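You operate a simulated robot arm through the tools that you are given. There is no shell and no other tool. Be economical: measure what you need, move in short steps, check, and stop when the job is done.

You run a simulated robot arm. Do the job below in one go: nothing can be reset, and whatever is moved stays where it is left.

JOB
Fit the intake elbow, clamp it, then turn the engine to its intake stroke.
Fine: forked ear under the clamp bolt; tighten with the yellow wrench and put it back; free the lock lever before turning; turn on well into the stroke. Set down upright: yellow wrench.

Only the result counts: the job must be done as asked and must still hold three seconds after the hand-in. Knocking over, shifting, dropping, spilling or breaking anything else fails it.

ROBOT AND FRAMES
A 6-joint arm with a two-finger parallel gripper on a trunk, on a base that drives. Base frame: it is fixed to the floor where the robot stands at the start and does not move with it; the origin is under the middle of the robot, x ahead of it, y to its left, z up. Readings come in m, rad, newtons and seconds.
With the tool pointing down near the work surface it reaches from about 0.18 to 0.84 m from the robot's upright axis, wherever it stands. Its first joint turns from -2.897 to 2.897 rad. Places, roughly: elbow clamp bolt [0.8, -0.8, 1]; ignition key [0.4, -0.4, 0.9]; lock lever [0.6, -0.6, 1.1]; red battery switch [0.6, -0.9, 0.7]; slider screw [0.5, -0.3, 0.9]; tension bolt [0.7, -0.7, 1]. Payload 3.91 kg.
The tool frame sits at the grasp point between the pads (the TCP): z along the fingers, y along the line on which they close. The tips reach 0.03 m beyond it. The gripper opens to 0.11 m. The fingers are 0.02 m wide and 0.01 m thick; the gripper's body (0.048 by 0.112 m) begins 0.055 m behind the TCP.
Orientation is that of the tool frame in the base frame, as a unit quaternion [w, x, y, z]. With the fingers straight down and closing along the base's y, the tool's x points along the base's -x, its y along +y and its z along -z.

CONTROLS
- The arm moves only by the tool step_arm. Its argument "moves" is a list of rows, each a list of 3 entries, a list of its own where there are three numbers: the shift along the tool's x, y, z in cm, then the turn, a rotation vector about the tool's x, y, z in rad, then the finger opening in cm, from 0 to 11. In form: [[[dx, dy, dz], [rx, ry, rz], gripper], ...]. A call has 1 to 20 rows; each row shifts and turns the commanded pose from where the row before left it, along the tool's axes as they then stand. Rows are played at 5 a second. More than 0.05 m and 0.15 rad between two rows, or a gripper value outside its range, and nothing of the call is played. Where a pose cannot be reached the arm comes as near as it can. A force on the tool above 90 N (or 10 N above the force at the start of the call, whichever is more), or a blocked arm, ends the call early, and 0.2 s more pass. Each finger travels about 0.108 m/s and halts on what it meets, pressing with about 42 N; the grip force reading is that of the motor and also rises with nothing between the fingers. The clock runs only during rows and for 0.2 s after the last one: add rows that do not move to give the fingers time. It gives the time, the measured TCP pose, the force on the tool (base axes), the opening and the grip force at its end, in the units of the frame above (readings bear some noise), with the torque about the TCP (base axes, N m) and any sound that the robot's microphone picked up.
- Cameras (640 x 400 px; columns grow to the right, rows downward): "scene" is now at [-0.0747, -0.0053, 1.4779]; the picture's right is [0.00, -1.00, 0.00], its down [-0.67, -0.00, -0.74] and it looks along [0.74, 0.00, -0.67] (base axes); focal length 252 px, centre (320, 200). "wrist" rides on the gripper at [0.077, 0.007, -0.114] in the tool frame; the picture's right is [-0.09, 1.00, 0.00], its down [-0.80, -0.07, -0.59] and it looks along [-0.59, -0.05, 0.80] (tool axes); focal length 270 px, centre (320, 200). There is no depth. A picture from a camera that has moved, and an enlarged one, comes with that camera's place and axes in the base frame and with its lens. The place of the scene camera against the robot may be out by one fixed shift of up to 0.025 m in any direction.
- get_image(camera): a new picture of that camera. No time passes.
- lift_body(by): slides the trunk up (or, below 0, down) by that many m; the arm and the scene camera ride with it, the base frame stays. It gives what a move gives, with no picture.
- base_move(legs): drives the robot by 1 to 6 legs, each [ahead, left, turn to the left] in m, m and rad, along the robot's own axes; the way and the turn of a leg run together, so that a leg with both is an arc; at most 1.5 m and 3.142 rad a leg. The arm and the cameras ride along, it lands a little off, and it stops where it bumps. It gives what a move gives.
- head_to(pan, tilt): turns the head with the scene camera to pan (to the left, within 1.501 rad either way) and tilt (down, from -0.506 to 1.204), counted from straight ahead of the robot. It gives what a move gives.
- inspect(camera, box): a new picture of the part [left, top, right, bottom] of that camera's present view, enlarged. No time passes.
- job_done(): hands the job in; it is judged then, once.

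Go step by step. Nothing tells you exact positions but the pictures and the camera data: compare them with the known pose of the tool, close in by small moves and look again before you grip or let go. The budget is 120 turns and 78 pictures, counting those below and the enlarged ones. Unless the task says otherwise, let go and move clear before handing in.

The tools are called after "Call:" as name(argument=value, ...) on one line, values as JSON. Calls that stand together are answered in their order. step_arm: Moves the arm, as the interface text tells. Its arguments: {"type":"object","properties":{"moves":{"type":"array"}},"required":["moves"]} The other tools are called the same way: lift_body (by) slides the trunk up or down; base_move (legs) drives the base; head_to (pan, tilt) turns the head that bears the scene camera; get_image (camera) takes a picture; inspect (camera, box) takes an enlarged picture of a part of a camera's view; job_done () hands the job in.

At the start:

```text
t: 0.0
position: [0.3958, -0.1767, 0.9995]
tool_rot: [0.0, -0.001, 1.0, 0.001]
ft_force: [-0.8, -0.4, 0.0]
wrist_torque: [0.0, 0.0, 0.03]
width: 0.1102
grip_force: 0.1
trunk travel left (down, up): [-0.425, 0.115]
robot x, y, heading: [-0.0002, 0.0031, 0.005]
head pan, tilt: [0.002, 0.735]
```

scene: 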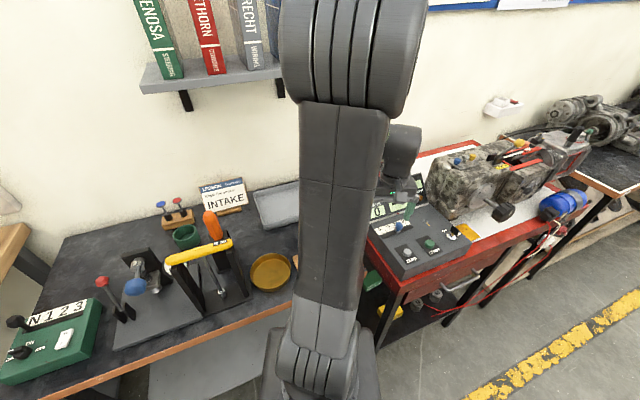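
wrist: 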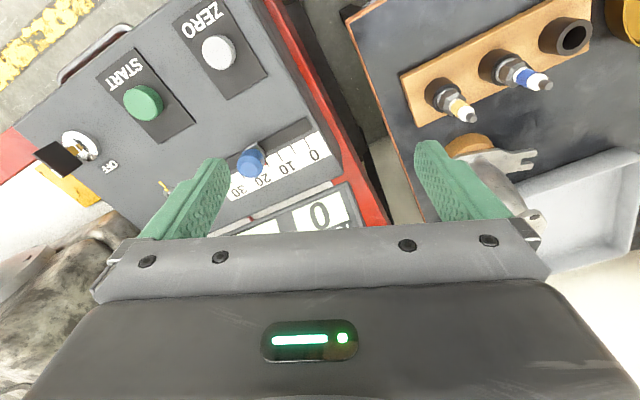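

I see a bench to the left with levers and tools, and a red cart with an engine to the right. I'll look around with the head first.

Call:
head_to(pan=-0.75, tilt=0.6)

```text
t: 1.1
position: [0.3963, -0.1765, 1.0005]
tool_rot: [0.001, 0.0, 1.0, 0.0]
ft_force: [-1.1, -0.6, 0.0]
wrist_torque: [0.0, 0.0, 0.05]
width: 0.11
grip_force: 0.0
trunk travel left (down, up): [-0.425, 0.115]
robot x, y, heading: [0.0029, -0.0002, -0.002]
head pan, tilt: [-0.75, 0.6]
```

Call:
get_image(camera="scene")

Call:
inspect(camera="scene", box=[200, 100, 520, 300])

```text
75 pictures are left
camera scene: at [-0.0936, -0.0657, 1.4894], right [-0.68, -0.73, 0.0], down [-0.41, 0.39, -0.82], along [0.6, -0.56, -0.57], focal length 252 px, centre (320, 200)
```

scene: 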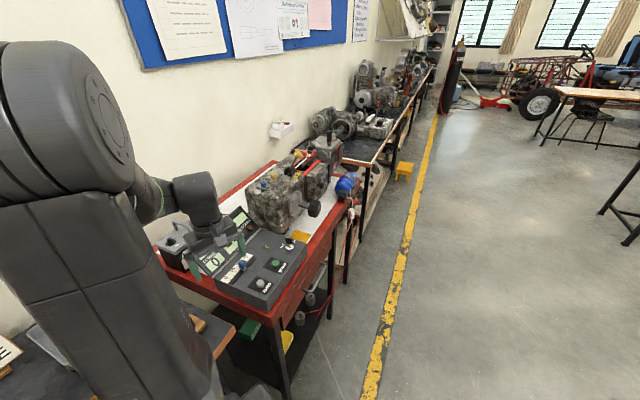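

```text
2.00 times, centred on (360, 200) of scene
camera zoom: at [-0.0936, -0.0657, 1.4894], right [-0.68, -0.73, 0.0], down [-0.41, 0.39, -0.82], along [0.6, -0.56, -0.57], focal length 503 px, centre (240, 200)
```

zoom: 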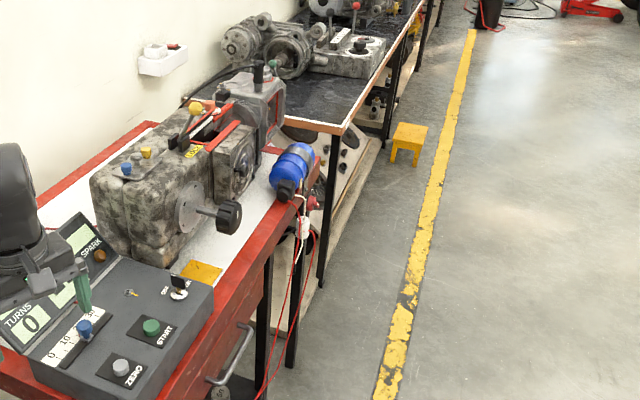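

I need to see the bench area the arm hides. I'll shift the hand left and up a little and use the wrist camera.

Call:
step_arm(moves=[[[2, 4, -3], [0, 0, 0], 11], [[2, 4, -3], [0, 0, 0], 11], [[2, 4, -3], [0, 0, 0], 11], [[2, 4, -3], [0, 0, 0], 11], [[2, 4, -3], [0, 0, 0], 11]])

Call:
head_to(pan=0.4, tilt=0.75)

Call:
get_image(camera="wrist")

Call:
get_image(camera="scene")

```text
refused: row 1 steps farther than a row can; nothing moved
```

```text
t: 2.5
position: [0.3962, -0.1762, 0.9995]
tool_rot: [0.0, 0.001, 1.0, 0.0]
ft_force: [0.2, 0.0, 0.0]
wrist_torque: [-0.02, -0.03, 0.02]
width: 0.1102
grip_force: 0.0
trunk travel left (down, up): [-0.425, 0.115]
robot x, y, heading: [-0.0034, 0.0003, -0.001]
head pan, tilt: [0.4, 0.75]
```

```text
73 pictures are left
camera wrist: at [0.3192, -0.1701, 1.1134], right [0.09, 1.0, 0.0], down [0.8, -0.07, 0.59], along [0.59, -0.05, -0.8], focal length 270 px, centre (320, 200)
```

wrist: 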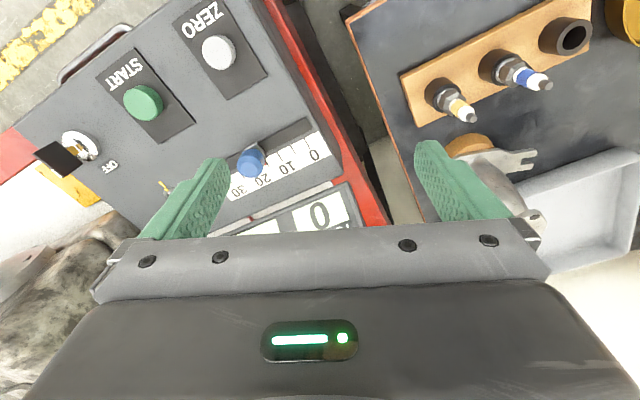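

```text
72 pictures are left
camera scene: at [-0.0819, 0.0268, 1.4766], right [0.39, -0.92, 0.0], down [-0.63, -0.26, -0.73], along [0.67, 0.28, -0.68], focal length 252 px, centre (320, 200)
```

scene: 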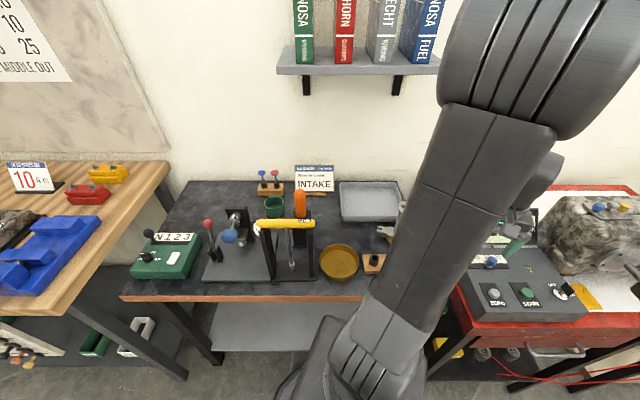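

The elbow seems to be the grey forked part beside the tray. I'll move the hand left to see the bench, and zoom on the tools.

Call:
inspect(camera="scene", box=[190, 150, 430, 300])

Call:
step_arm(moves=[[[0, 4, -2], [0, 0, 0], 11], [[0, 4, -2], [0, 0, 0], 11], [[0, 4, -2], [0, 0, 0], 11], [[0, 4, -2], [0, 0, 0], 11], [[0, 4, -2], [0, 0, 0], 11]])

Call:
get_image(camera="wrist")

```text
2.67 times, centred on (310, 225) of scene
camera zoom: at [-0.0819, 0.0268, 1.4766], right [0.39, -0.92, 0.0], down [-0.63, -0.26, -0.73], along [0.67, 0.28, -0.68], focal length 671 px, centre (347, 133)
```

zoom: 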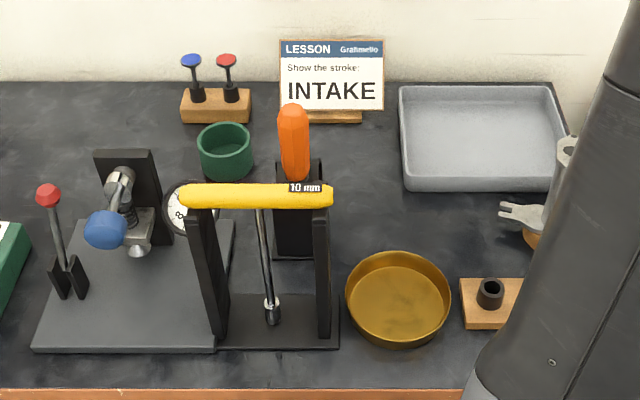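

```text
t: 3.7
position: [0.3956, 0.0235, 1.1009]
tool_rot: [0.001, 0.0, 1.0, 0.0]
ft_force: [0.2, 0.1, 0.4]
wrist_torque: [-0.02, 0.01, 0.02]
width: 0.1102
grip_force: 0.0
trunk travel left (down, up): [-0.425, 0.115]
robot x, y, heading: [-0.0021, 0.0046, 0.002]
head pan, tilt: [0.4, 0.75]
```

```text
70 pictures are left
camera wrist: at [0.3177, 0.0302, 1.2141], right [0.09, 1.0, 0.0], down [0.8, -0.07, 0.59], along [0.59, -0.05, -0.8], focal length 270 px, centre (320, 200)
```

wrist: 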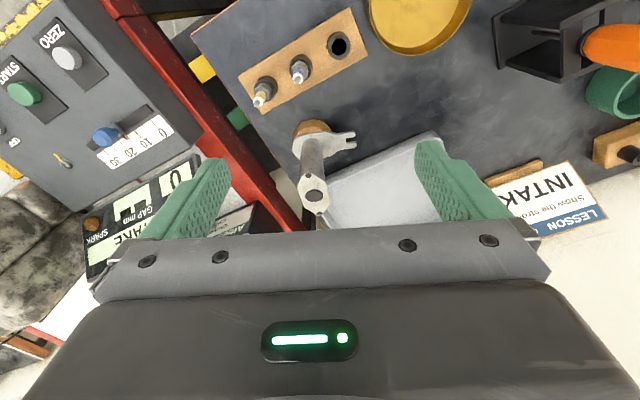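

The yellow T-wrench hangs on a two-post stand and the elbow stands on a wooden puck near the bench edge. I'll zoom in on the elbow.

Call:
inspect(camera="wrist", box=[240, 80, 400, 240])

Call:
head_to(pan=-0.1, tilt=0.75)

Call:
get_image(camera="scene")

```text
2.50 times, centred on (320, 160) of wrist
camera zoom: at [0.3177, 0.0302, 1.2141], right [0.09, 1.0, 0.0], down [0.8, -0.07, 0.59], along [0.59, -0.05, -0.8], focal length 676 px, centre (320, 300)
```

zoom: 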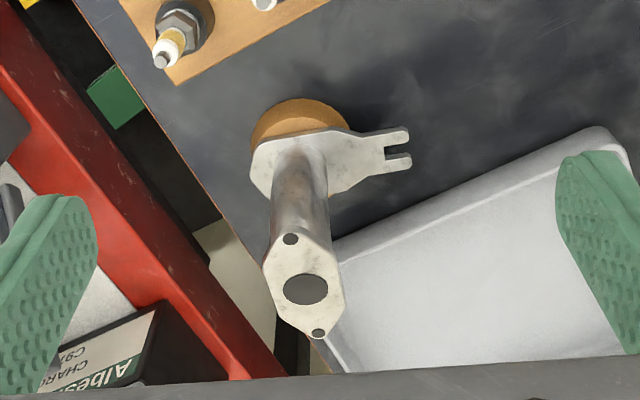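

```text
t: 4.6
position: [0.3956, 0.023, 1.0999]
tool_rot: [0.0, 0.0, 1.0, 0.0]
ft_force: [0.2, 0.2, -0.2]
wrist_torque: [0.03, 0.01, -0.01]
width: 0.1097
grip_force: 0.0
trunk travel left (down, up): [-0.425, 0.115]
robot x, y, heading: [-0.0031, -0.0012, -0.002]
head pan, tilt: [-0.099, 0.75]
```

```text
68 pictures are left
camera scene: at [-0.0758, -0.0135, 1.4766], right [-0.1, -1.0, 0.0], down [-0.68, 0.07, -0.73], along [0.73, -0.07, -0.68], focal length 252 px, centre (320, 200)
```

scene: 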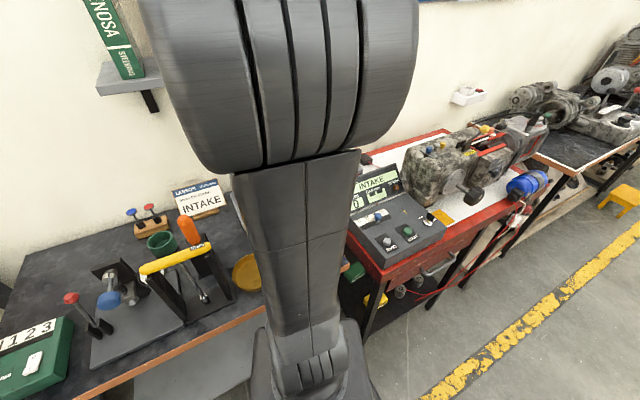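

Now I'll bring the wrist camera over to look at the engine.

Call:
step_arm(moves=[[[0, -4, -1.5], [0, 0, 0], 11], [[0, -4, -1.5], [0, 0, 0], 11], [[0, -4, -1.5], [0, 0, 0], 11], [[0, -4, -1.5], [0, 0, 0], 11], [[0, -4, -1.5], [0, 0, 0], 11], [[0, -4, -1.5], [0, 0, 0], 11], [[0, -4, -1.5], [0, 0, 0], 11], [[0, -4, -1.5], [0, 0, 0], 11], [[0, -4, -1.5], [0, 0, 0.0], 11], [[0, -4, 0], [0, 0, 0.0], 11], [[0, 0, 0], [0, 0, 0.14], 11], [[0, 0, 0], [0, 0, 0.14], 11], [[0, 0, 0], [0, 0, 0.14], 11], [[0, 0, 0], [0, 0, 0.14], 11], [[0, 0, 0], [0, 0, 0.14], 11]])

Call:
get_image(camera="wrist")

Call:
get_image(camera="scene")

```text
t: 7.8
position: [0.3964, -0.3771, 1.2348]
tool_rot: [0.0, 0.344, 0.939, 0.0]
ft_force: [-0.7, 0.5, 0.8]
wrist_torque: [-0.03, 0.0, 0.05]
width: 0.11
grip_force: 0.0
trunk travel left (down, up): [-0.425, 0.115]
robot x, y, heading: [-0.0013, 0.0005, 0.001]
head pan, tilt: [-0.099, 0.75]
```

```text
67 pictures are left
camera wrist: at [0.3421, -0.3226, 1.3481], right [0.71, 0.7, 0.0], down [0.57, -0.57, 0.59], along [0.42, -0.42, -0.8], focal length 270 px, centre (320, 200)
```

wrist: 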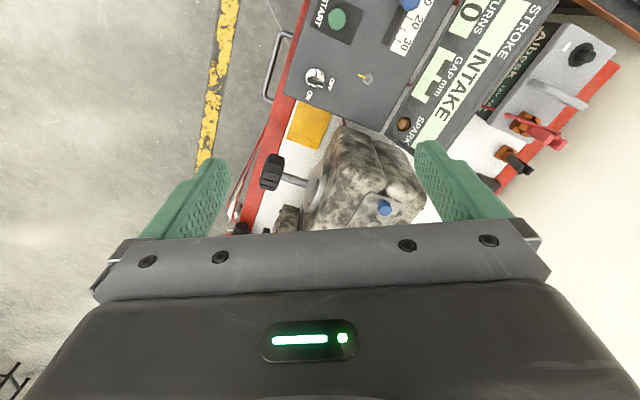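

```text
66 pictures are left
camera scene: at [-0.0758, -0.0138, 1.4766], right [-0.1, -1.0, 0.0], down [-0.68, 0.07, -0.73], along [0.73, -0.07, -0.68], focal length 252 px, centre (320, 200)
```

scene: 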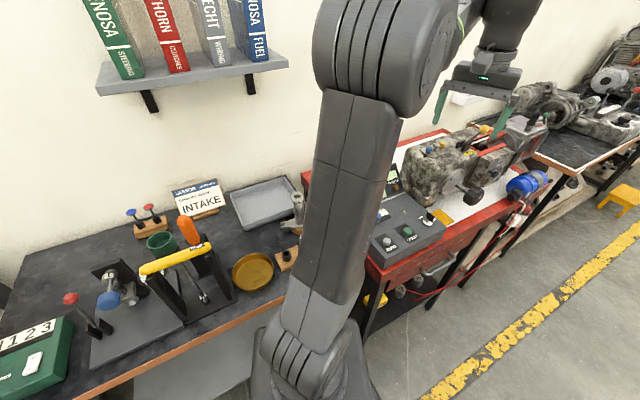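

I'll drive right along the cart so that the engine is in front, then look.

Call:
base_move(legs=[[0.0, -0.75, 0], [0, 0, 0.4]])

Call:
head_to(pan=0.0, tilt=0.7)

Call:
get_image(camera="scene")

```text
t: 13.1
position: [0.5202, -0.9291, 1.2343]
tool_rot: [0.0, 0.141, 0.99, 0.0]
ft_force: [-0.4, 0.4, -0.1]
wrist_torque: [0.0, -0.03, 0.0]
width: 0.1101
grip_force: 0.0
trunk travel left (down, up): [-0.425, 0.115]
robot x, y, heading: [0.0037, -0.7441, 0.413]
head pan, tilt: [-0.099, 0.75]
```

```text
t: 13.7
position: [0.5193, -0.9285, 1.236]
tool_rot: [0.0, 0.14, 0.99, 0.0]
ft_force: [-0.2, 0.1, -0.4]
wrist_torque: [0.02, -0.01, 0.05]
width: 0.1101
grip_force: 0.1
trunk travel left (down, up): [-0.425, 0.115]
robot x, y, heading: [0.0027, -0.7465, 0.422]
head pan, tilt: [0.0, 0.7]
```

```text
65 pictures are left
camera scene: at [-0.0616, -0.784, 1.4808], right [0.4, -0.91, 0.0], down [-0.59, -0.26, -0.76], along [0.7, 0.31, -0.64], focal length 252 px, centre (320, 200)
```

scene: 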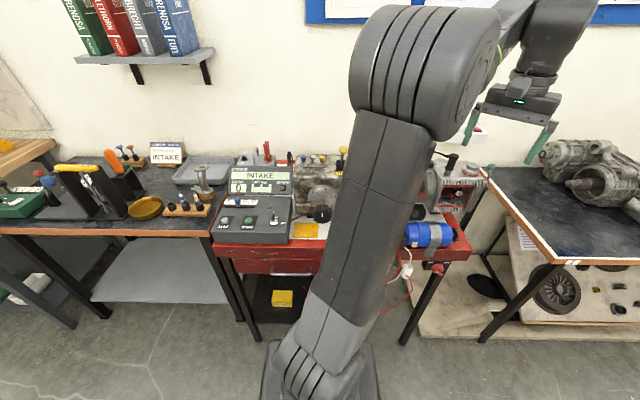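

Heading is aligned with the cart; the arm hides the engine. I'll shift the base right to see around it.

Call:
base_move(legs=[[0.0, -0.3, 0]])

Call:
head_to(pan=0.5, tilt=0.6)

Call:
inspect(camera="scene", box=[160, 60, 480, 260])

```text
t: 15.8
position: [0.6427, -1.2003, 1.2351]
tool_rot: [-0.001, 0.141, 0.99, 0.0]
ft_force: [0.0, 0.1, -0.5]
wrist_torque: [0.04, 0.02, 0.0]
width: 0.1101
grip_force: 0.0
trunk travel left (down, up): [-0.425, 0.115]
robot x, y, heading: [0.1232, -1.018, 0.415]
head pan, tilt: [0.0, 0.7]
```

```text
t: 16.7
position: [0.6403, -1.1997, 1.2345]
tool_rot: [0.0, 0.142, 0.99, 0.0]
ft_force: [0.5, 0.0, 0.3]
wrist_torque: [0.0, -0.01, -0.03]
width: 0.11
grip_force: 0.0
trunk travel left (down, up): [-0.425, 0.115]
robot x, y, heading: [0.1272, -1.016, 0.419]
head pan, tilt: [0.499, 0.6]
```

```text
2.00 times, centred on (320, 160) of scene
camera zoom: at [0.0355, -1.021, 1.4894], right [0.79, -0.61, 0.0], down [-0.34, -0.45, -0.82], along [0.5, 0.65, -0.57], focal length 503 px, centre (320, 280)
```

zoom: 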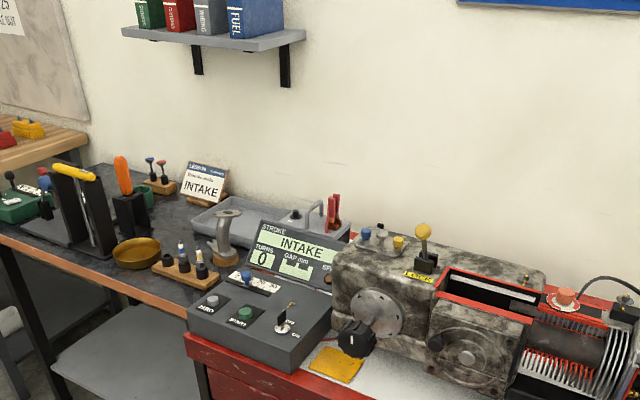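

Call:
inspect(camera="scene", box=[310, 150, 480, 256])

Call:
inspect(camera="scene", box=[230, 140, 310, 205])

```text
3.76 times, centred on (395, 203) of scene
camera zoom: at [0.0355, -1.021, 1.4894], right [0.79, -0.61, 0.0], down [-0.34, -0.45, -0.82], along [0.5, 0.65, -0.57], focal length 947 px, centre (38, 189)
```

zoom: 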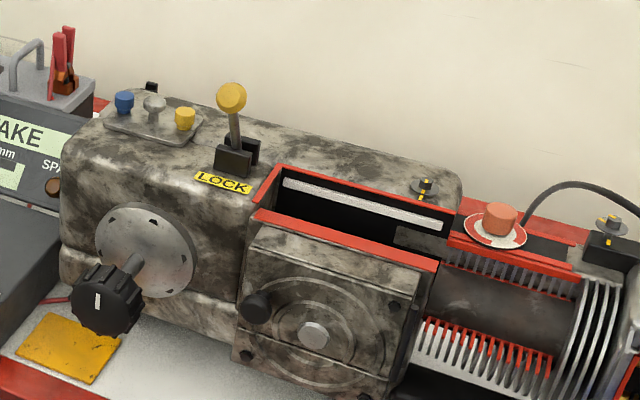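

```text
6.15 times, centred on (270, 172) of scene
camera zoom: at [0.0355, -1.021, 1.4894], right [0.79, -0.61, 0.0], down [-0.34, -0.45, -0.82], along [0.5, 0.65, -0.57], focal length 1548 px, centre (628, 369)
```

zoom: 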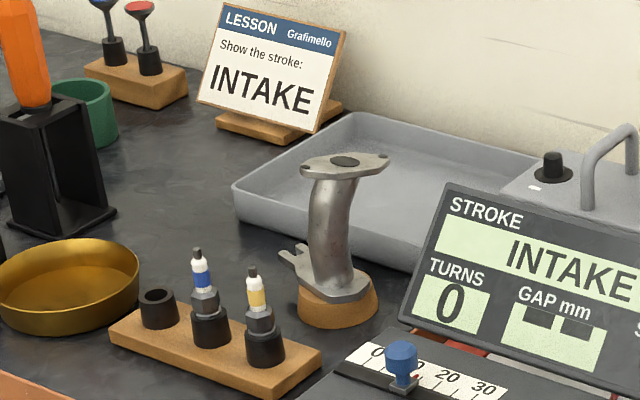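

Call:
inspect(camera="scene", box=[420, 180, 540, 255])

Call:
step_arm(moves=[[[0, 4, 0], [0, 0, 0], 11], [[0, 4, 0], [0, 0, 0], 11], [[0, 4, 0], [0, 0, 0], 11], [[0, 4, 0], [0, 0, 0], 11], [[0, 4, 0], [0, 0, -0.14], 11], [[0, 4, 0], [0, 0, -0.14], 11], [[0, 4, 0], [0, 0, -0.14], 11], [[0, 0, 0], [0, 0, -0.14], 11], [[0, 0, 0], [0, 0, -0.14], 11]])

Call:
get_image(camera="wrist")

```text
5.33 times, centred on (480, 218) of scene
camera zoom: at [0.0355, -1.021, 1.4894], right [0.79, -0.61, 0.0], down [-0.34, -0.45, -0.82], along [0.5, 0.65, -0.57], focal length 1342 px, centre (-533, 107)
```

zoom: 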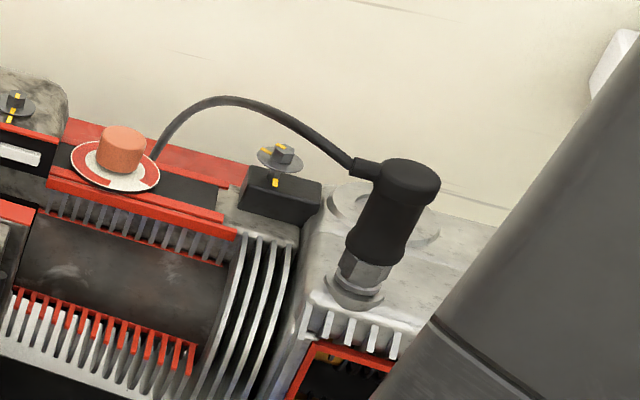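

```text
t: 18.7
position: [0.7038, -0.9271, 1.2339]
tool_rot: [0.0, -0.208, 0.978, 0.0]
ft_force: [-0.8, -0.1, -0.9]
wrist_torque: [-0.02, -0.02, -0.02]
width: 0.1099
grip_force: 0.0
trunk travel left (down, up): [-0.425, 0.115]
robot x, y, heading: [0.1254, -1.0139, 0.421]
head pan, tilt: [0.499, 0.6]
```

```text
60 pictures are left
camera wrist: at [0.6298, -0.953, 1.3477], right [-0.33, 0.95, 0.0], down [0.76, 0.26, 0.59], along [0.56, 0.19, -0.8], focal length 270 px, centre (320, 200)
```

wrist: 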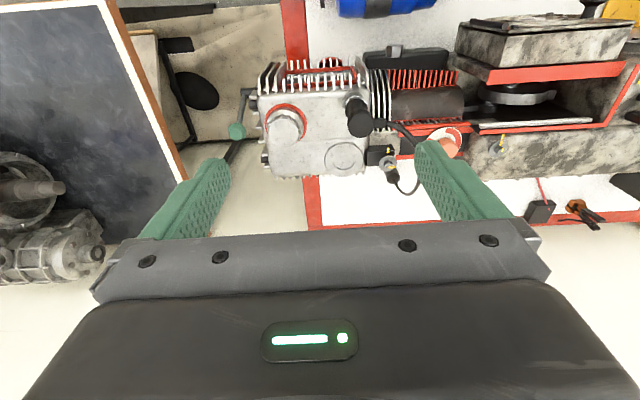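

Call:
inspect(camera="wrist", box=[240, 40, 480, 200])

Call:
inspect(camera="wrist", box=[320, 110, 480, 220])

```text
2.50 times, centred on (360, 120) of wrist
camera zoom: at [0.6298, -0.953, 1.3477], right [-0.33, 0.95, 0.0], down [0.76, 0.26, 0.59], along [0.56, 0.19, -0.8], focal length 676 px, centre (220, 400)
```

zoom: 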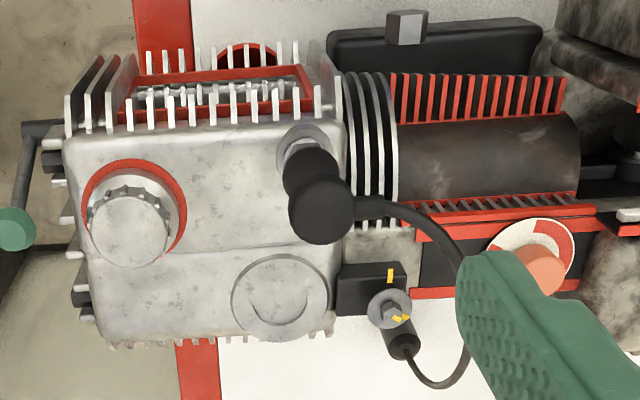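

```text
3.64 times, centred on (400, 165) of wrist
camera zoom: at [0.6298, -0.953, 1.3477], right [-0.33, 0.95, 0.0], down [0.76, 0.26, 0.59], along [0.56, 0.19, -0.8], focal length 983 px, centre (29, 327)
```

zoom: 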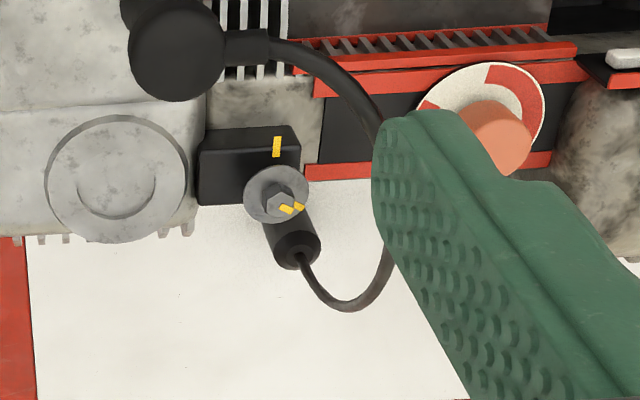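

The intake port looks like the round boss on the cylinder head by the clamp bolt. I'll take a closer look.

Call:
step_arm(moves=[[[0, 2.5, 1.5], [0, 0, 0], 11], [[0, 1.5, 3], [0, 0, 0], 11], [[0, 0, 3], [0, 0, 0], 11]])

Call:
get_image(camera="wrist")

```text
t: 19.5
position: [0.6881, -0.8915, 1.1582]
tool_rot: [0.001, -0.207, 0.978, 0.0]
ft_force: [-0.3, 0.3, 0.2]
wrist_torque: [0.02, -0.01, 0.03]
width: 0.1098
grip_force: 0.1
trunk travel left (down, up): [-0.425, 0.115]
robot x, y, heading: [0.1285, -1.0135, 0.418]
head pan, tilt: [0.499, 0.6]
```

```text
57 pictures are left
camera wrist: at [0.6137, -0.9172, 1.2721], right [-0.32, 0.95, 0.0], down [0.76, 0.26, 0.59], along [0.56, 0.19, -0.8], focal length 270 px, centre (320, 200)
```

wrist: 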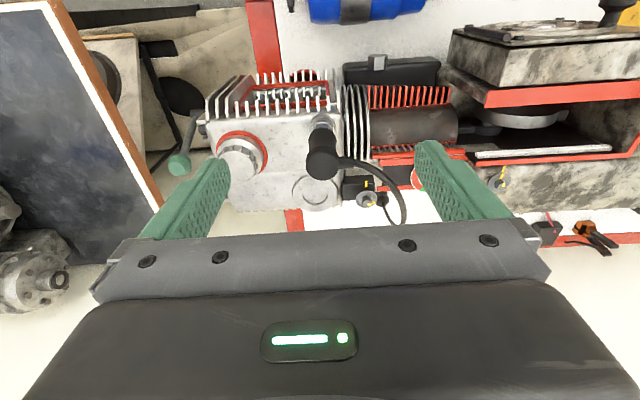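

Call:
inspect(camera="wrist", box=[280, 150, 420, 240])

```text
4.44 times, centred on (350, 195) of wrist
camera zoom: at [0.6137, -0.9172, 1.2721], right [-0.32, 0.95, 0.0], down [0.76, 0.26, 0.59], along [0.56, 0.19, -0.8], focal length 1201 px, centre (187, 222)
```

zoom: 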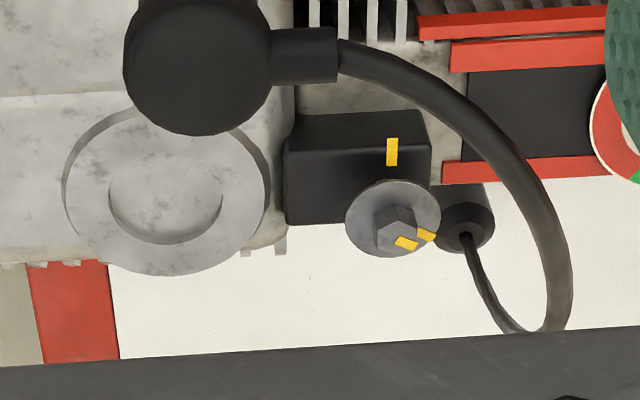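

Port ≈ (0.783,-0.864,1.017) and clamp bolt ≈ (0.765,-0.811,1.03). The elbow's ear is about 0.058 m from its axis, so the fork slides on from the side away from the bolt. I'll raise the hand and drive back for the elbow.

Call:
step_arm(moves=[[[0, 0, -4], [0, 0, 0], 11], [[0, 0, -4], [0, 0, 0], 11], [[0, 0, -4], [0, 0, 0], 11], [[3, 0, 0], [0, 0, 0], 11], [[4, 0, 0], [0, 0, 0], 11], [[4, 0, 0], [0, 0, 0], 11]])

Call:
base_move(legs=[[0.0, 0.3, 0], [0, 0, -0.415], [0, 0.72, 0]])

Call:
head_to(pan=0.0, tilt=0.75)

```text
t: 20.9
position: [0.5851, -0.9373, 1.2804]
tool_rot: [0.0, -0.207, 0.978, 0.0]
ft_force: [0.3, -0.2, -0.5]
wrist_torque: [0.01, -0.01, -0.04]
width: 0.11
grip_force: 0.1
trunk travel left (down, up): [-0.425, 0.115]
robot x, y, heading: [0.1228, -1.0155, 0.421]
head pan, tilt: [0.499, 0.6]
```

```text
t: 27.6
position: [0.454, -0.1455, 1.2798]
tool_rot: [0.0, -0.008, 1.0, 0.0]
ft_force: [0.0, -0.2, -0.3]
wrist_torque: [-0.01, 0.0, 0.05]
width: 0.1099
grip_force: 0.2
trunk travel left (down, up): [-0.425, 0.115]
robot x, y, heading: [0.0016, -0.0371, 0.021]
head pan, tilt: [0.499, 0.6]
```

```text
t: 28.6
position: [0.4541, -0.1459, 1.2799]
tool_rot: [-0.001, -0.007, 1.0, 0.0]
ft_force: [0.6, -0.7, -0.5]
wrist_torque: [-0.01, 0.02, 0.0]
width: 0.11
grip_force: 0.0
trunk travel left (down, up): [-0.425, 0.115]
robot x, y, heading: [0.0006, -0.0367, 0.021]
head pan, tilt: [0.0, 0.75]
```

Call:
step_arm(moves=[[[1, 4, 0], [0, 0, 0], 11], [[1, 4, 2], [0, 0, 0], 11], [[1, 4, 2], [0, 0, 0], 11], [[1.4, 2.5, 3], [0, 0, 0], 11], [[0, 0, 4], [0, 0, 0], 11], [[0, 0, 4], [0, 0, 0], 11], [[0, 0, 4], [0, 0, 0], 11], [[0, 0, 4], [0, 0, 0], 11]])

Call:
get_image(camera="wrist")

Call:
inspect(camera="wrist", box=[240, 80, 400, 240])

```text
t: 30.4
position: [0.4062, -0.0004, 1.0495]
tool_rot: [0.0, -0.006, 1.0, 0.0]
ft_force: [0.2, 0.2, 0.7]
wrist_torque: [0.01, 0.0, -0.03]
width: 0.1101
grip_force: 0.1
trunk travel left (down, up): [-0.425, 0.115]
robot x, y, heading: [-0.0015, -0.0367, 0.017]
head pan, tilt: [0.0, 0.75]
```

```text
55 pictures are left
camera wrist: at [0.3289, 0.0045, 1.1631], right [0.07, 1.0, 0.0], down [0.8, -0.06, 0.59], along [0.59, -0.04, -0.8], focal length 270 px, centre (320, 200)
```

wrist: 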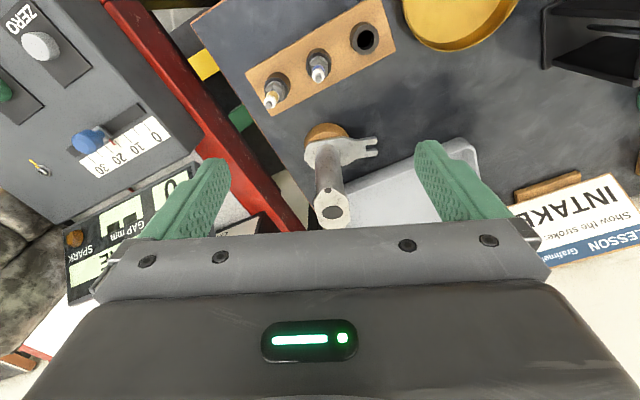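

```text
2.50 times, centred on (320, 160) of wrist
camera zoom: at [0.3289, 0.0045, 1.1631], right [0.07, 1.0, 0.0], down [0.8, -0.06, 0.59], along [0.59, -0.04, -0.8], focal length 676 px, centre (320, 300)
```

zoom: 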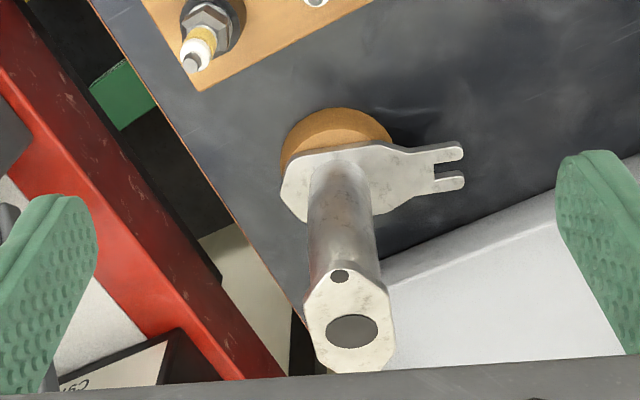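

The elbow's top flange is at about (0.522, 0.006, 0.926), with its fork pointing to +y. I'll position above it with the fingers across the flange's narrow width and check.

Call:
step_arm(moves=[[[-4, 0, 1], [0, 0, -0.06], 11], [[-4, 0, 2], [0, 0, -0.06], 11], [[-3.3, 1.3, 3], [0, 0, 0], 11], [[0, 0, 0], [0, 0, 0], 8]])

Call:
get_image(camera="wrist")

```text
t: 31.4
position: [0.5179, 0.0202, 0.9886]
tool_rot: [0.0, -0.066, 0.998, 0.0]
ft_force: [-0.1, 0.6, -0.5]
wrist_torque: [0.0, 0.0, 0.01]
width: 0.0797
grip_force: 0.0
trunk travel left (down, up): [-0.425, 0.115]
robot x, y, heading: [-0.0001, -0.035, 0.014]
head pan, tilt: [0.0, 0.75]
```

```text
53 pictures are left
camera wrist: at [0.4396, 0.0163, 1.102], right [-0.05, 1.0, 0.0], down [0.8, 0.04, 0.59], along [0.59, 0.03, -0.8], focal length 270 px, centre (320, 200)
```

wrist: 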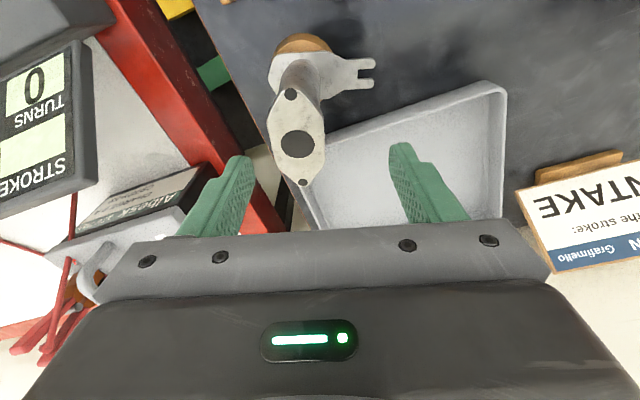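

Orientation is good; I'll correct 1.5 cm sideways, descend, and close.

Call:
step_arm(moves=[[[0, -1.5, 0], [0, 0, 0], 8], [[0, 0, 3], [0, 0, 0], 8], [[0, 0, 2.8], [0, 0, 0], 8], [[0, 0, 0], [0, 0, 0], 3], [[0, 0, 0], [0, 0, 0], 3], [[0, 0, 0], [0, 0, 0], 2]])

Call:
get_image(camera="wrist")

```text
t: 32.8
position: [0.5199, 0.0043, 0.9301]
tool_rot: [0.0, -0.068, 0.998, -0.001]
ft_force: [-0.8, 0.4, -0.6]
wrist_torque: [-0.04, 0.1, -0.05]
width: 0.0336
grip_force: 41.8
trunk travel left (down, up): [-0.425, 0.115]
robot x, y, heading: [-0.0023, -0.0411, 0.014]
head pan, tilt: [0.0, 0.75]
```

```text
52 pictures are left
camera wrist: at [0.442, 0.0004, 1.0442], right [-0.05, 1.0, 0.0], down [0.8, 0.04, 0.59], along [0.59, 0.03, -0.8], focal length 270 px, centre (320, 200)
```

wrist: 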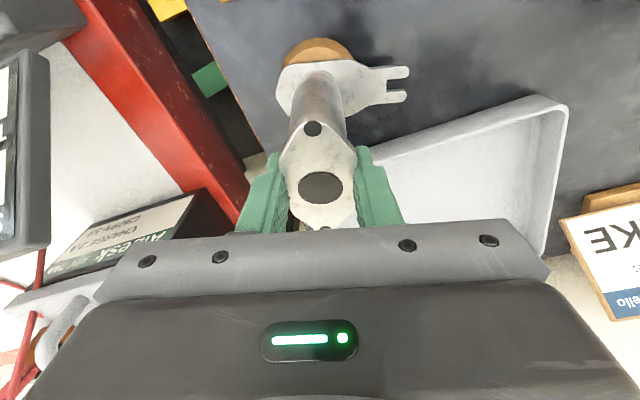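

Gripped. I'll lift and zoom in for the fork's pose in the hand and any spigot.

Call:
step_arm(moves=[[[0, 0, -2], [0, 0, 0], 2], [[0, 0, -3], [0, 0, 0], 2], [[0, 0, -4], [0, 0, 0], 2], [[0, 0, -4], [0, 0, 0], 2]])

Call:
inspect(camera="wrist", box=[230, 20, 430, 240])

Call:
get_image(camera="scene")

```text
t: 33.8
position: [0.521, 0.0052, 1.0637]
tool_rot: [0.001, -0.067, 0.998, 0.001]
ft_force: [0.7, 0.2, -3.1]
wrist_torque: [-0.03, -0.03, 0.03]
width: 0.0336
grip_force: 41.9
trunk travel left (down, up): [-0.425, 0.115]
robot x, y, heading: [-0.0002, -0.0399, 0.014]
head pan, tilt: [0.0, 0.75]
```

```text
1.82 times, centred on (330, 130) of wrist
camera zoom: at [0.4427, 0.0009, 1.1767], right [-0.05, 1.0, 0.0], down [0.8, 0.04, 0.59], along [0.59, 0.03, -0.8], focal length 491 px, centre (302, 327)
```

zoom: 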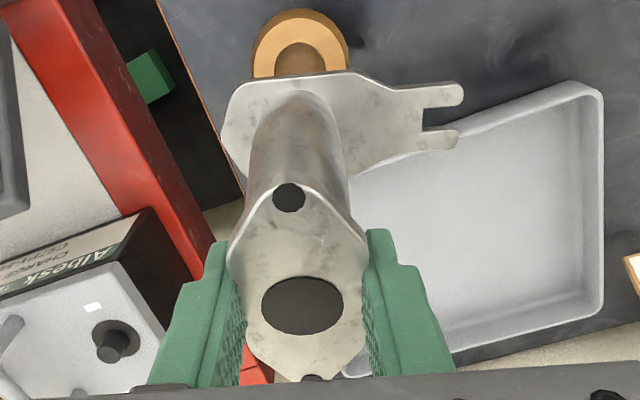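

```text
50 pictures are left
camera scene: at [-0.0764, -0.0452, 1.4765], right [0.01, -1.0, 0.0], down [-0.68, -0.01, -0.73], along [0.73, 0.01, -0.68], focal length 252 px, centre (320, 200)
```

scene: 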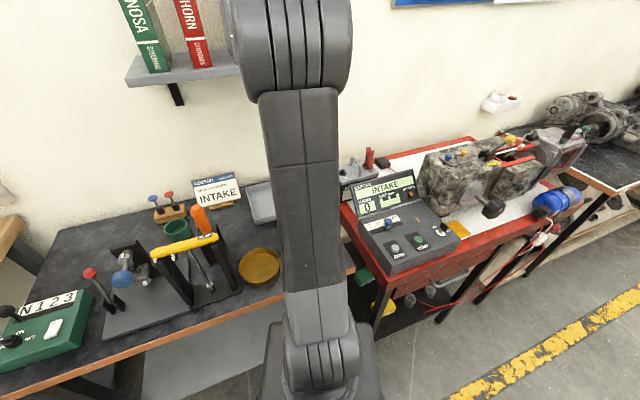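

The puck has a recess, so the elbow probably has a spigot. I'll raise the elbow and drive to the engine, then look at the bolt gap from lower down.

Call:
step_arm(moves=[[[0, 0, -4], [0, 0, 0], 2], [[0, 0, -4], [0, 0, 0], 2], [[0, 0, -4], [0, 0, 0], 2], [[2, 0, -4], [0, 0, 0], 2], [[2, 0, -4], [0, 0, 0], 2], [[2, -2, -4], [0, 0, 0], 2], [[2, -4, -2], [0, 0, 0], 2], [[0, -4, 0], [0, 0, 0], 2], [[0, -4, 0], [0, 0, 0], 2], [[0, -4, 0], [0, 0, 0], 2]])

Call:
base_move(legs=[[0.0, -0.72, 0], [0, 0, 0.405], [0, -0.3, 0]])

```text
t: 36.0
position: [0.4675, -0.1864, 1.3237]
tool_rot: [0.0, -0.069, 0.998, -0.001]
ft_force: [0.2, -0.5, -3.4]
wrist_torque: [0.03, -0.05, 0.03]
width: 0.0338
grip_force: 42.7
trunk travel left (down, up): [-0.425, 0.115]
robot x, y, heading: [0.0037, -0.0396, 0.019]
head pan, tilt: [0.0, 0.75]
```

```text
t: 42.7
position: [0.6109, -0.9851, 1.3246]
tool_rot: [-0.001, -0.26, 0.966, 0.0]
ft_force: [0.1, -0.7, -3.2]
wrist_torque: [0.01, -0.06, 0.01]
width: 0.0338
grip_force: 41.8
trunk travel left (down, up): [-0.425, 0.115]
robot x, y, heading: [0.1224, -1.0253, 0.404]
head pan, tilt: [0.0, 0.75]
```

Call:
step_arm(moves=[[[4, -2, -1], [0, 0, 0], 2], [[4, -2, -1], [0, 0, 0], 2], [[4, -2, -1], [0, 0, 0], 2], [[4, -3, -1], [0, 0, 0], 2], [[0, -3, 0], [0, 0, 0], 2]])

Call:
lift_body(by=-0.28)

Call:
head_to(pan=0.1, tilt=0.25)

Call:
get_image(camera="scene")

```text
refused: row 4 steps farther than a row can; nothing moved
```

```text
t: 45.5
position: [0.6108, -0.9844, 1.044]
tool_rot: [0.0, -0.26, 0.966, -0.001]
ft_force: [0.0, -0.4, -3.6]
wrist_torque: [-0.03, -0.05, -0.01]
width: 0.0337
grip_force: 42.3
trunk travel left (down, up): [-0.145, 0.395]
robot x, y, heading: [0.1222, -1.0282, 0.403]
head pan, tilt: [0.0, 0.75]
```

```text
t: 46.5
position: [0.6112, -0.9841, 1.0429]
tool_rot: [0.0, -0.26, 0.966, 0.0]
ft_force: [0.5, 0.1, -2.6]
wrist_torque: [0.02, -0.04, 0.01]
width: 0.0338
grip_force: 42.2
trunk travel left (down, up): [-0.145, 0.395]
robot x, y, heading: [0.1208, -1.0269, 0.406]
head pan, tilt: [0.099, 0.25]
```

```text
49 pictures are left
camera scene: at [0.0596, -1.0537, 1.2416], right [0.48, -0.88, 0.0], down [-0.22, -0.12, -0.97], along [0.85, 0.47, -0.25], focal length 252 px, centre (320, 200)
```

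scene: 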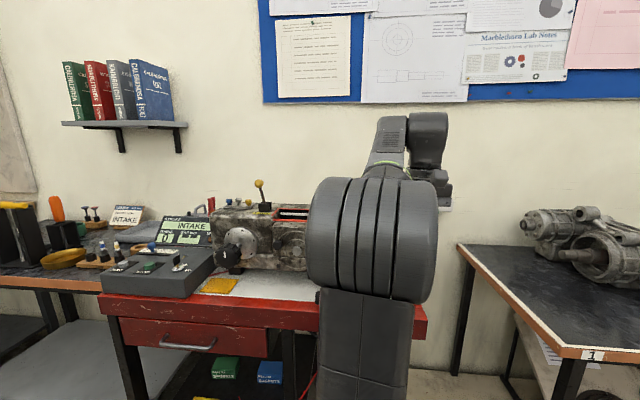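

The lift went ahead although the arm step was refused; nothing was touched. I'll raise again, and shift the base right to see the bolt past the shoulder.

Call:
lift_body(by=0.15)

Call:
base_move(legs=[[-0.05, -0.25, 0]])

Call:
head_to(pan=0.3, tilt=0.35)

Call:
get_image(camera="scene")

```text
t: 48.2
position: [0.6101, -0.9846, 1.193]
tool_rot: [0.0, -0.259, 0.966, -0.001]
ft_force: [0.2, -0.2, -4.0]
wrist_torque: [0.02, -0.04, -0.02]
width: 0.0337
grip_force: 41.5
trunk travel left (down, up): [-0.295, 0.245]
robot x, y, heading: [0.1242, -1.0293, 0.402]
head pan, tilt: [0.099, 0.25]
```

```text
t: 50.1
position: [0.6648, -1.2354, 1.1934]
tool_rot: [0.001, -0.259, 0.966, 0.0]
ft_force: [-0.5, 0.7, -2.7]
wrist_torque: [-0.02, -0.05, -0.02]
width: 0.0336
grip_force: 41.8
trunk travel left (down, up): [-0.295, 0.245]
robot x, y, heading: [0.1796, -1.2732, 0.41]
head pan, tilt: [0.099, 0.25]
```

```text
t: 50.8
position: [0.6644, -1.2348, 1.1933]
tool_rot: [0.0, -0.259, 0.966, 0.0]
ft_force: [-1.0, 0.0, -2.8]
wrist_torque: [0.05, -0.03, 0.05]
width: 0.0337
grip_force: 42.3
trunk travel left (down, up): [-0.295, 0.245]
robot x, y, heading: [0.175, -1.2794, 0.402]
head pan, tilt: [0.3, 0.351]
```

```text
48 pictures are left
camera scene: at [0.1028, -1.2899, 1.3822], right [0.65, -0.76, 0.0], down [-0.26, -0.22, -0.94], along [0.72, 0.61, -0.34], focal length 252 px, centre (320, 200)
```

scene: 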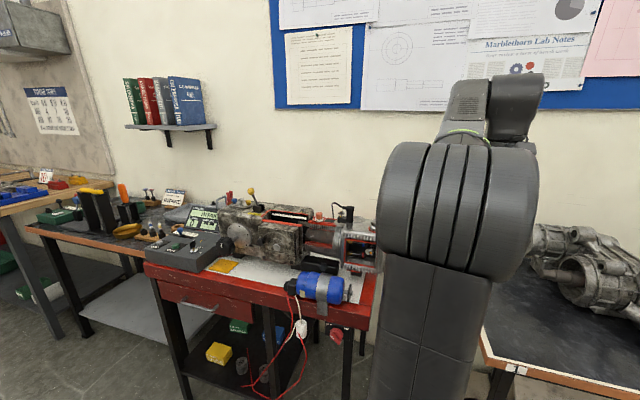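

Call:
inspect(camera="scene", box=[300, 190, 384, 250])

```text
6.67 times, centred on (342, 220) of scene
camera zoom: at [0.1028, -1.2899, 1.3822], right [0.65, -0.76, 0.0], down [-0.26, -0.22, -0.94], along [0.72, 0.61, -0.34], focal length 1677 px, centre (173, 67)
```

zoom: 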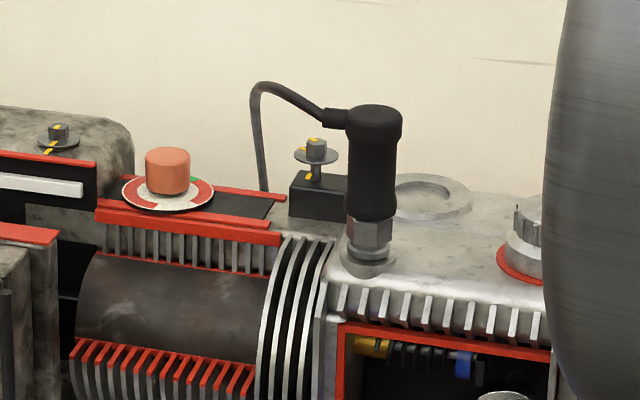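

The washer stands about 12 mm above the block top, level with the boss. Now I'll hold the elbow out to the right at camera height to see if it has a spigot.

Call:
step_arm(moves=[[[0, -1, -4.5], [0, 0, 0], 2], [[0, -1, -4.5], [0, 0, 0], 2], [[0, -4, -3], [0, 0, 0], 2], [[0, -4, -3], [0, 0, 0], 2], [[0, -4, 0], [0, 0, 0], 2], [[0, -4, 0], [0, 0, 0], 2]])

Call:
head_to(pan=-0.2, tilt=0.2)

Call:
get_image(camera="scene")

```text
t: 52.2
position: [0.7227, -1.3788, 1.1879]
tool_rot: [0.001, -0.26, 0.966, 0.0]
ft_force: [0.5, 0.1, -2.8]
wrist_torque: [0.04, -0.03, 0.01]
width: 0.0338
grip_force: 42.0
out of reach, approached as far as the arm can: row 1, 2, 3, 4, 5, 6
trunk travel left (down, up): [-0.295, 0.245]
robot x, y, heading: [0.1779, -1.2756, 0.407]
head pan, tilt: [0.3, 0.351]
```

```text
t: 53.1
position: [0.7221, -1.3793, 1.1874]
tool_rot: [0.003, -0.26, 0.966, -0.002]
ft_force: [0.1, 0.1, -2.8]
wrist_torque: [0.03, -0.03, 0.0]
width: 0.0335
grip_force: 41.7
trunk travel left (down, up): [-0.295, 0.245]
robot x, y, heading: [0.1736, -1.2775, 0.404]
head pan, tilt: [-0.201, 0.201]
```

```text
46 pictures are left
camera scene: at [0.1231, -1.3314, 1.3962], right [0.2, -0.98, 0.0], down [-0.2, -0.04, -0.98], along [0.96, 0.2, -0.2], focal length 252 px, centre (320, 200)
```

scene: 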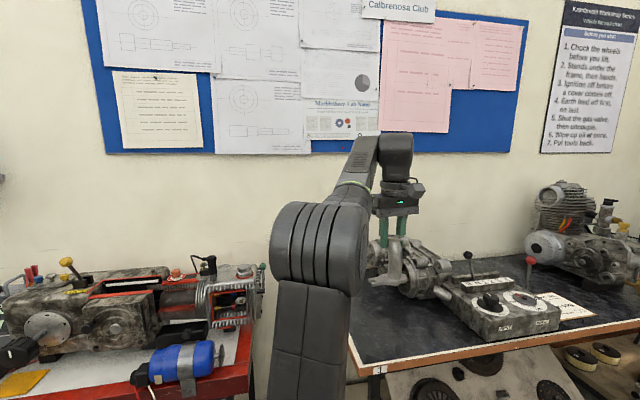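

Call:
inspect(camera="scene", box=[360, 190, 440, 300])

```text
3.64 times, centred on (400, 245) of scene
camera zoom: at [0.1231, -1.3314, 1.3962], right [0.2, -0.98, 0.0], down [-0.2, -0.04, -0.98], along [0.96, 0.2, -0.2], focal length 915 px, centre (29, 36)
```

zoom: 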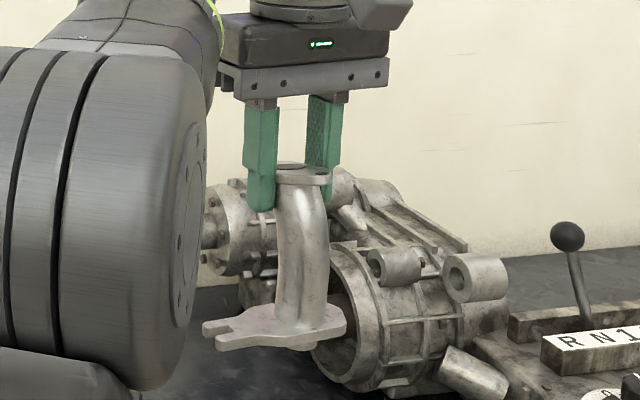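

No long spigot is visible, so a raised slide and then lowering should work. I'll raise the trunk and drive into working position.

Call:
lift_body(by=0.13)

Call:
base_move(legs=[[0.04, 0.22, 0]])

Call:
head_to(pan=0.3, tilt=0.4)

```text
t: 54.7
position: [0.7229, -1.3795, 1.3176]
tool_rot: [0.002, -0.26, 0.966, -0.001]
ft_force: [-0.7, 0.1, -2.3]
wrist_torque: [0.03, -0.04, -0.01]
width: 0.0334
grip_force: 42.5
trunk travel left (down, up): [-0.425, 0.115]
robot x, y, heading: [0.1752, -1.2802, 0.404]
head pan, tilt: [-0.201, 0.201]
```

```text
t: 56.4
position: [0.6727, -1.1598, 1.3178]
tool_rot: [0.001, -0.261, 0.965, -0.001]
ft_force: [-0.1, -0.1, -3.0]
wrist_torque: [0.02, -0.06, -0.01]
width: 0.0336
grip_force: 41.5
trunk travel left (down, up): [-0.425, 0.115]
robot x, y, heading: [0.1275, -1.0631, 0.409]
head pan, tilt: [-0.201, 0.201]
```

```text
t: 57.3
position: [0.6734, -1.1598, 1.3181]
tool_rot: [0.002, -0.26, 0.966, -0.001]
ft_force: [-0.2, -0.8, -2.9]
wrist_torque: [0.03, 0.0, 0.02]
width: 0.034
grip_force: 42.1
trunk travel left (down, up): [-0.425, 0.115]
robot x, y, heading: [0.1303, -1.0638, 0.403]
head pan, tilt: [0.3, 0.4]
```

Call:
step_arm(moves=[[[0, 0, 0], [0, 0, 0.099], 2], [[0, 0, 0], [0, 0, 0.099], 2], [[-3.3, 3.1, 0], [0, 0, 0], 2], [[-3.3, 3.1, 0], [0, 0, 0], 2], [[-3.3, 3.1, 0], [0, 0, 0], 2], [[-3.3, 3.1, 0], [0, 0, 0], 2], [[-3.3, 3.1, 1], [0, 0, 0], 2], [[-3.3, 3.1, 2], [0, 0, 0], 2], [[-3.3, 3.1, 2], [0, 0, 0], 2]])

Call:
get_image(camera="wrist")

```text
t: 59.3
position: [0.8056, -0.8824, 1.2363]
tool_rot: [0.004, -0.164, 0.986, -0.001]
ft_force: [0.5, -0.3, -3.4]
wrist_torque: [0.03, -0.02, 0.0]
width: 0.0341
grip_force: 42.5
out of reach, approached as far as the arm can: row 4, 5, 6, 7, 9
trunk travel left (down, up): [-0.425, 0.115]
robot x, y, heading: [0.1285, -1.0596, 0.406]
head pan, tilt: [0.3, 0.4]
```

```text
44 pictures are left
camera wrist: at [0.7291, -0.9005, 1.3489], right [-0.24, 0.97, 0.0], down [0.78, 0.19, 0.6], along [0.58, 0.14, -0.8], focal length 270 px, centre (320, 200)
```

wrist: 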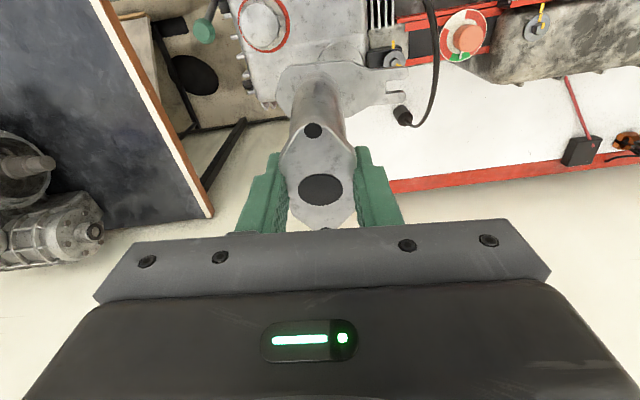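

The arm is at the edge of its reach, so I'll bring the base 8 cm closer and re-place the hand.

Call:
base_move(legs=[[0.08, 0.02, 0]])

```text
t: 60.4
position: [0.8717, -0.8338, 1.2354]
tool_rot: [0.004, -0.163, 0.987, -0.001]
ft_force: [0.5, -0.2, -4.5]
wrist_torque: [0.0, -0.04, 0.0]
width: 0.0336
grip_force: 42.3
trunk travel left (down, up): [-0.425, 0.115]
robot x, y, heading: [0.1933, -1.0109, 0.405]
head pan, tilt: [0.3, 0.4]
```

Call:
step_arm(moves=[[[3.1, -1.4, 0], [0, 0, 0], 2], [[3.1, -1.4, 0], [0, 0, 0], 2], [[0, 0, 3], [0, 0, 0], 2], [[0, 0, 3.5], [0, 0, 0], 2]])

Call:
inspect(camera="wrist", box=[230, 0, 450, 150])

```text
t: 61.4
position: [0.8201, -0.8808, 1.1739]
tool_rot: [0.003, -0.163, 0.987, -0.001]
ft_force: [0.4, 0.1, -2.9]
wrist_torque: [0.01, -0.01, -0.03]
width: 0.0336
grip_force: 41.4
trunk travel left (down, up): [-0.425, 0.115]
robot x, y, heading: [0.1874, -1.0125, 0.409]
head pan, tilt: [0.3, 0.4]
```

```text
2.67 times, centred on (340, 75) of wrist
camera zoom: at [0.7438, -0.899, 1.2862], right [-0.24, 0.97, 0.0], down [0.78, 0.19, 0.6], along [0.58, 0.14, -0.8], focal length 721 px, centre (267, 533)
```

zoom: 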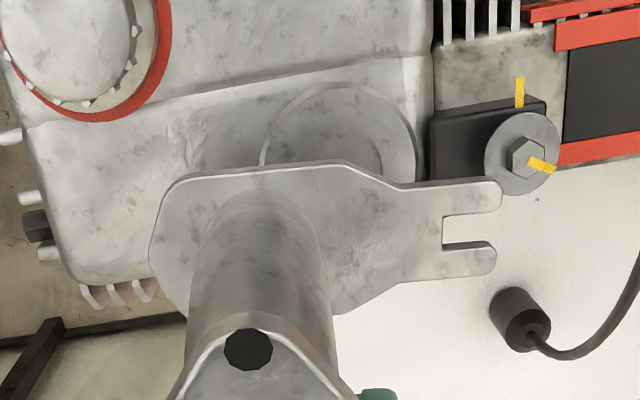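

Very clear view: the fork is lined up with the bolt to within millimetres. I'll lower close to the boss and re-check at matching height.

Call:
step_arm(moves=[[[0.2, 0, 2], [0, 0, 0], 2], [[0, 0, 2], [0, 0, 0], 2], [[0, 0, 1.5], [0, 0, 0], 2], [[0, 0, 0.5], [0, 0, 0], 2]])

Call:
inspect(camera="wrist", box=[230, 0, 450, 150])

```text
t: 62.4
position: [0.8164, -0.8818, 1.1195]
tool_rot: [0.011, -0.165, 0.986, -0.001]
ft_force: [2.2, 3.4, 63.1]
wrist_torque: [0.25, 0.96, -0.07]
width: 0.0334
grip_force: 42.0
trunk travel left (down, up): [-0.425, 0.115]
robot x, y, heading: [0.1871, -1.0104, 0.402]
head pan, tilt: [0.3, 0.4]
```

```text
2.67 times, centred on (340, 75) of wrist
camera zoom: at [0.739, -0.9011, 1.2311], right [-0.24, 0.97, 0.0], down [0.77, 0.19, 0.61], along [0.6, 0.14, -0.79], focal length 721 px, centre (267, 533)
```

zoom: 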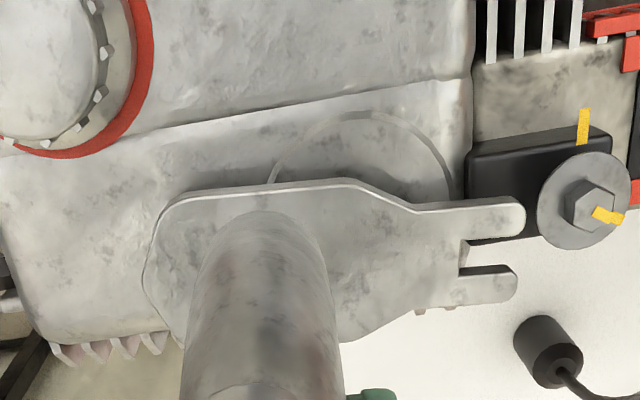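

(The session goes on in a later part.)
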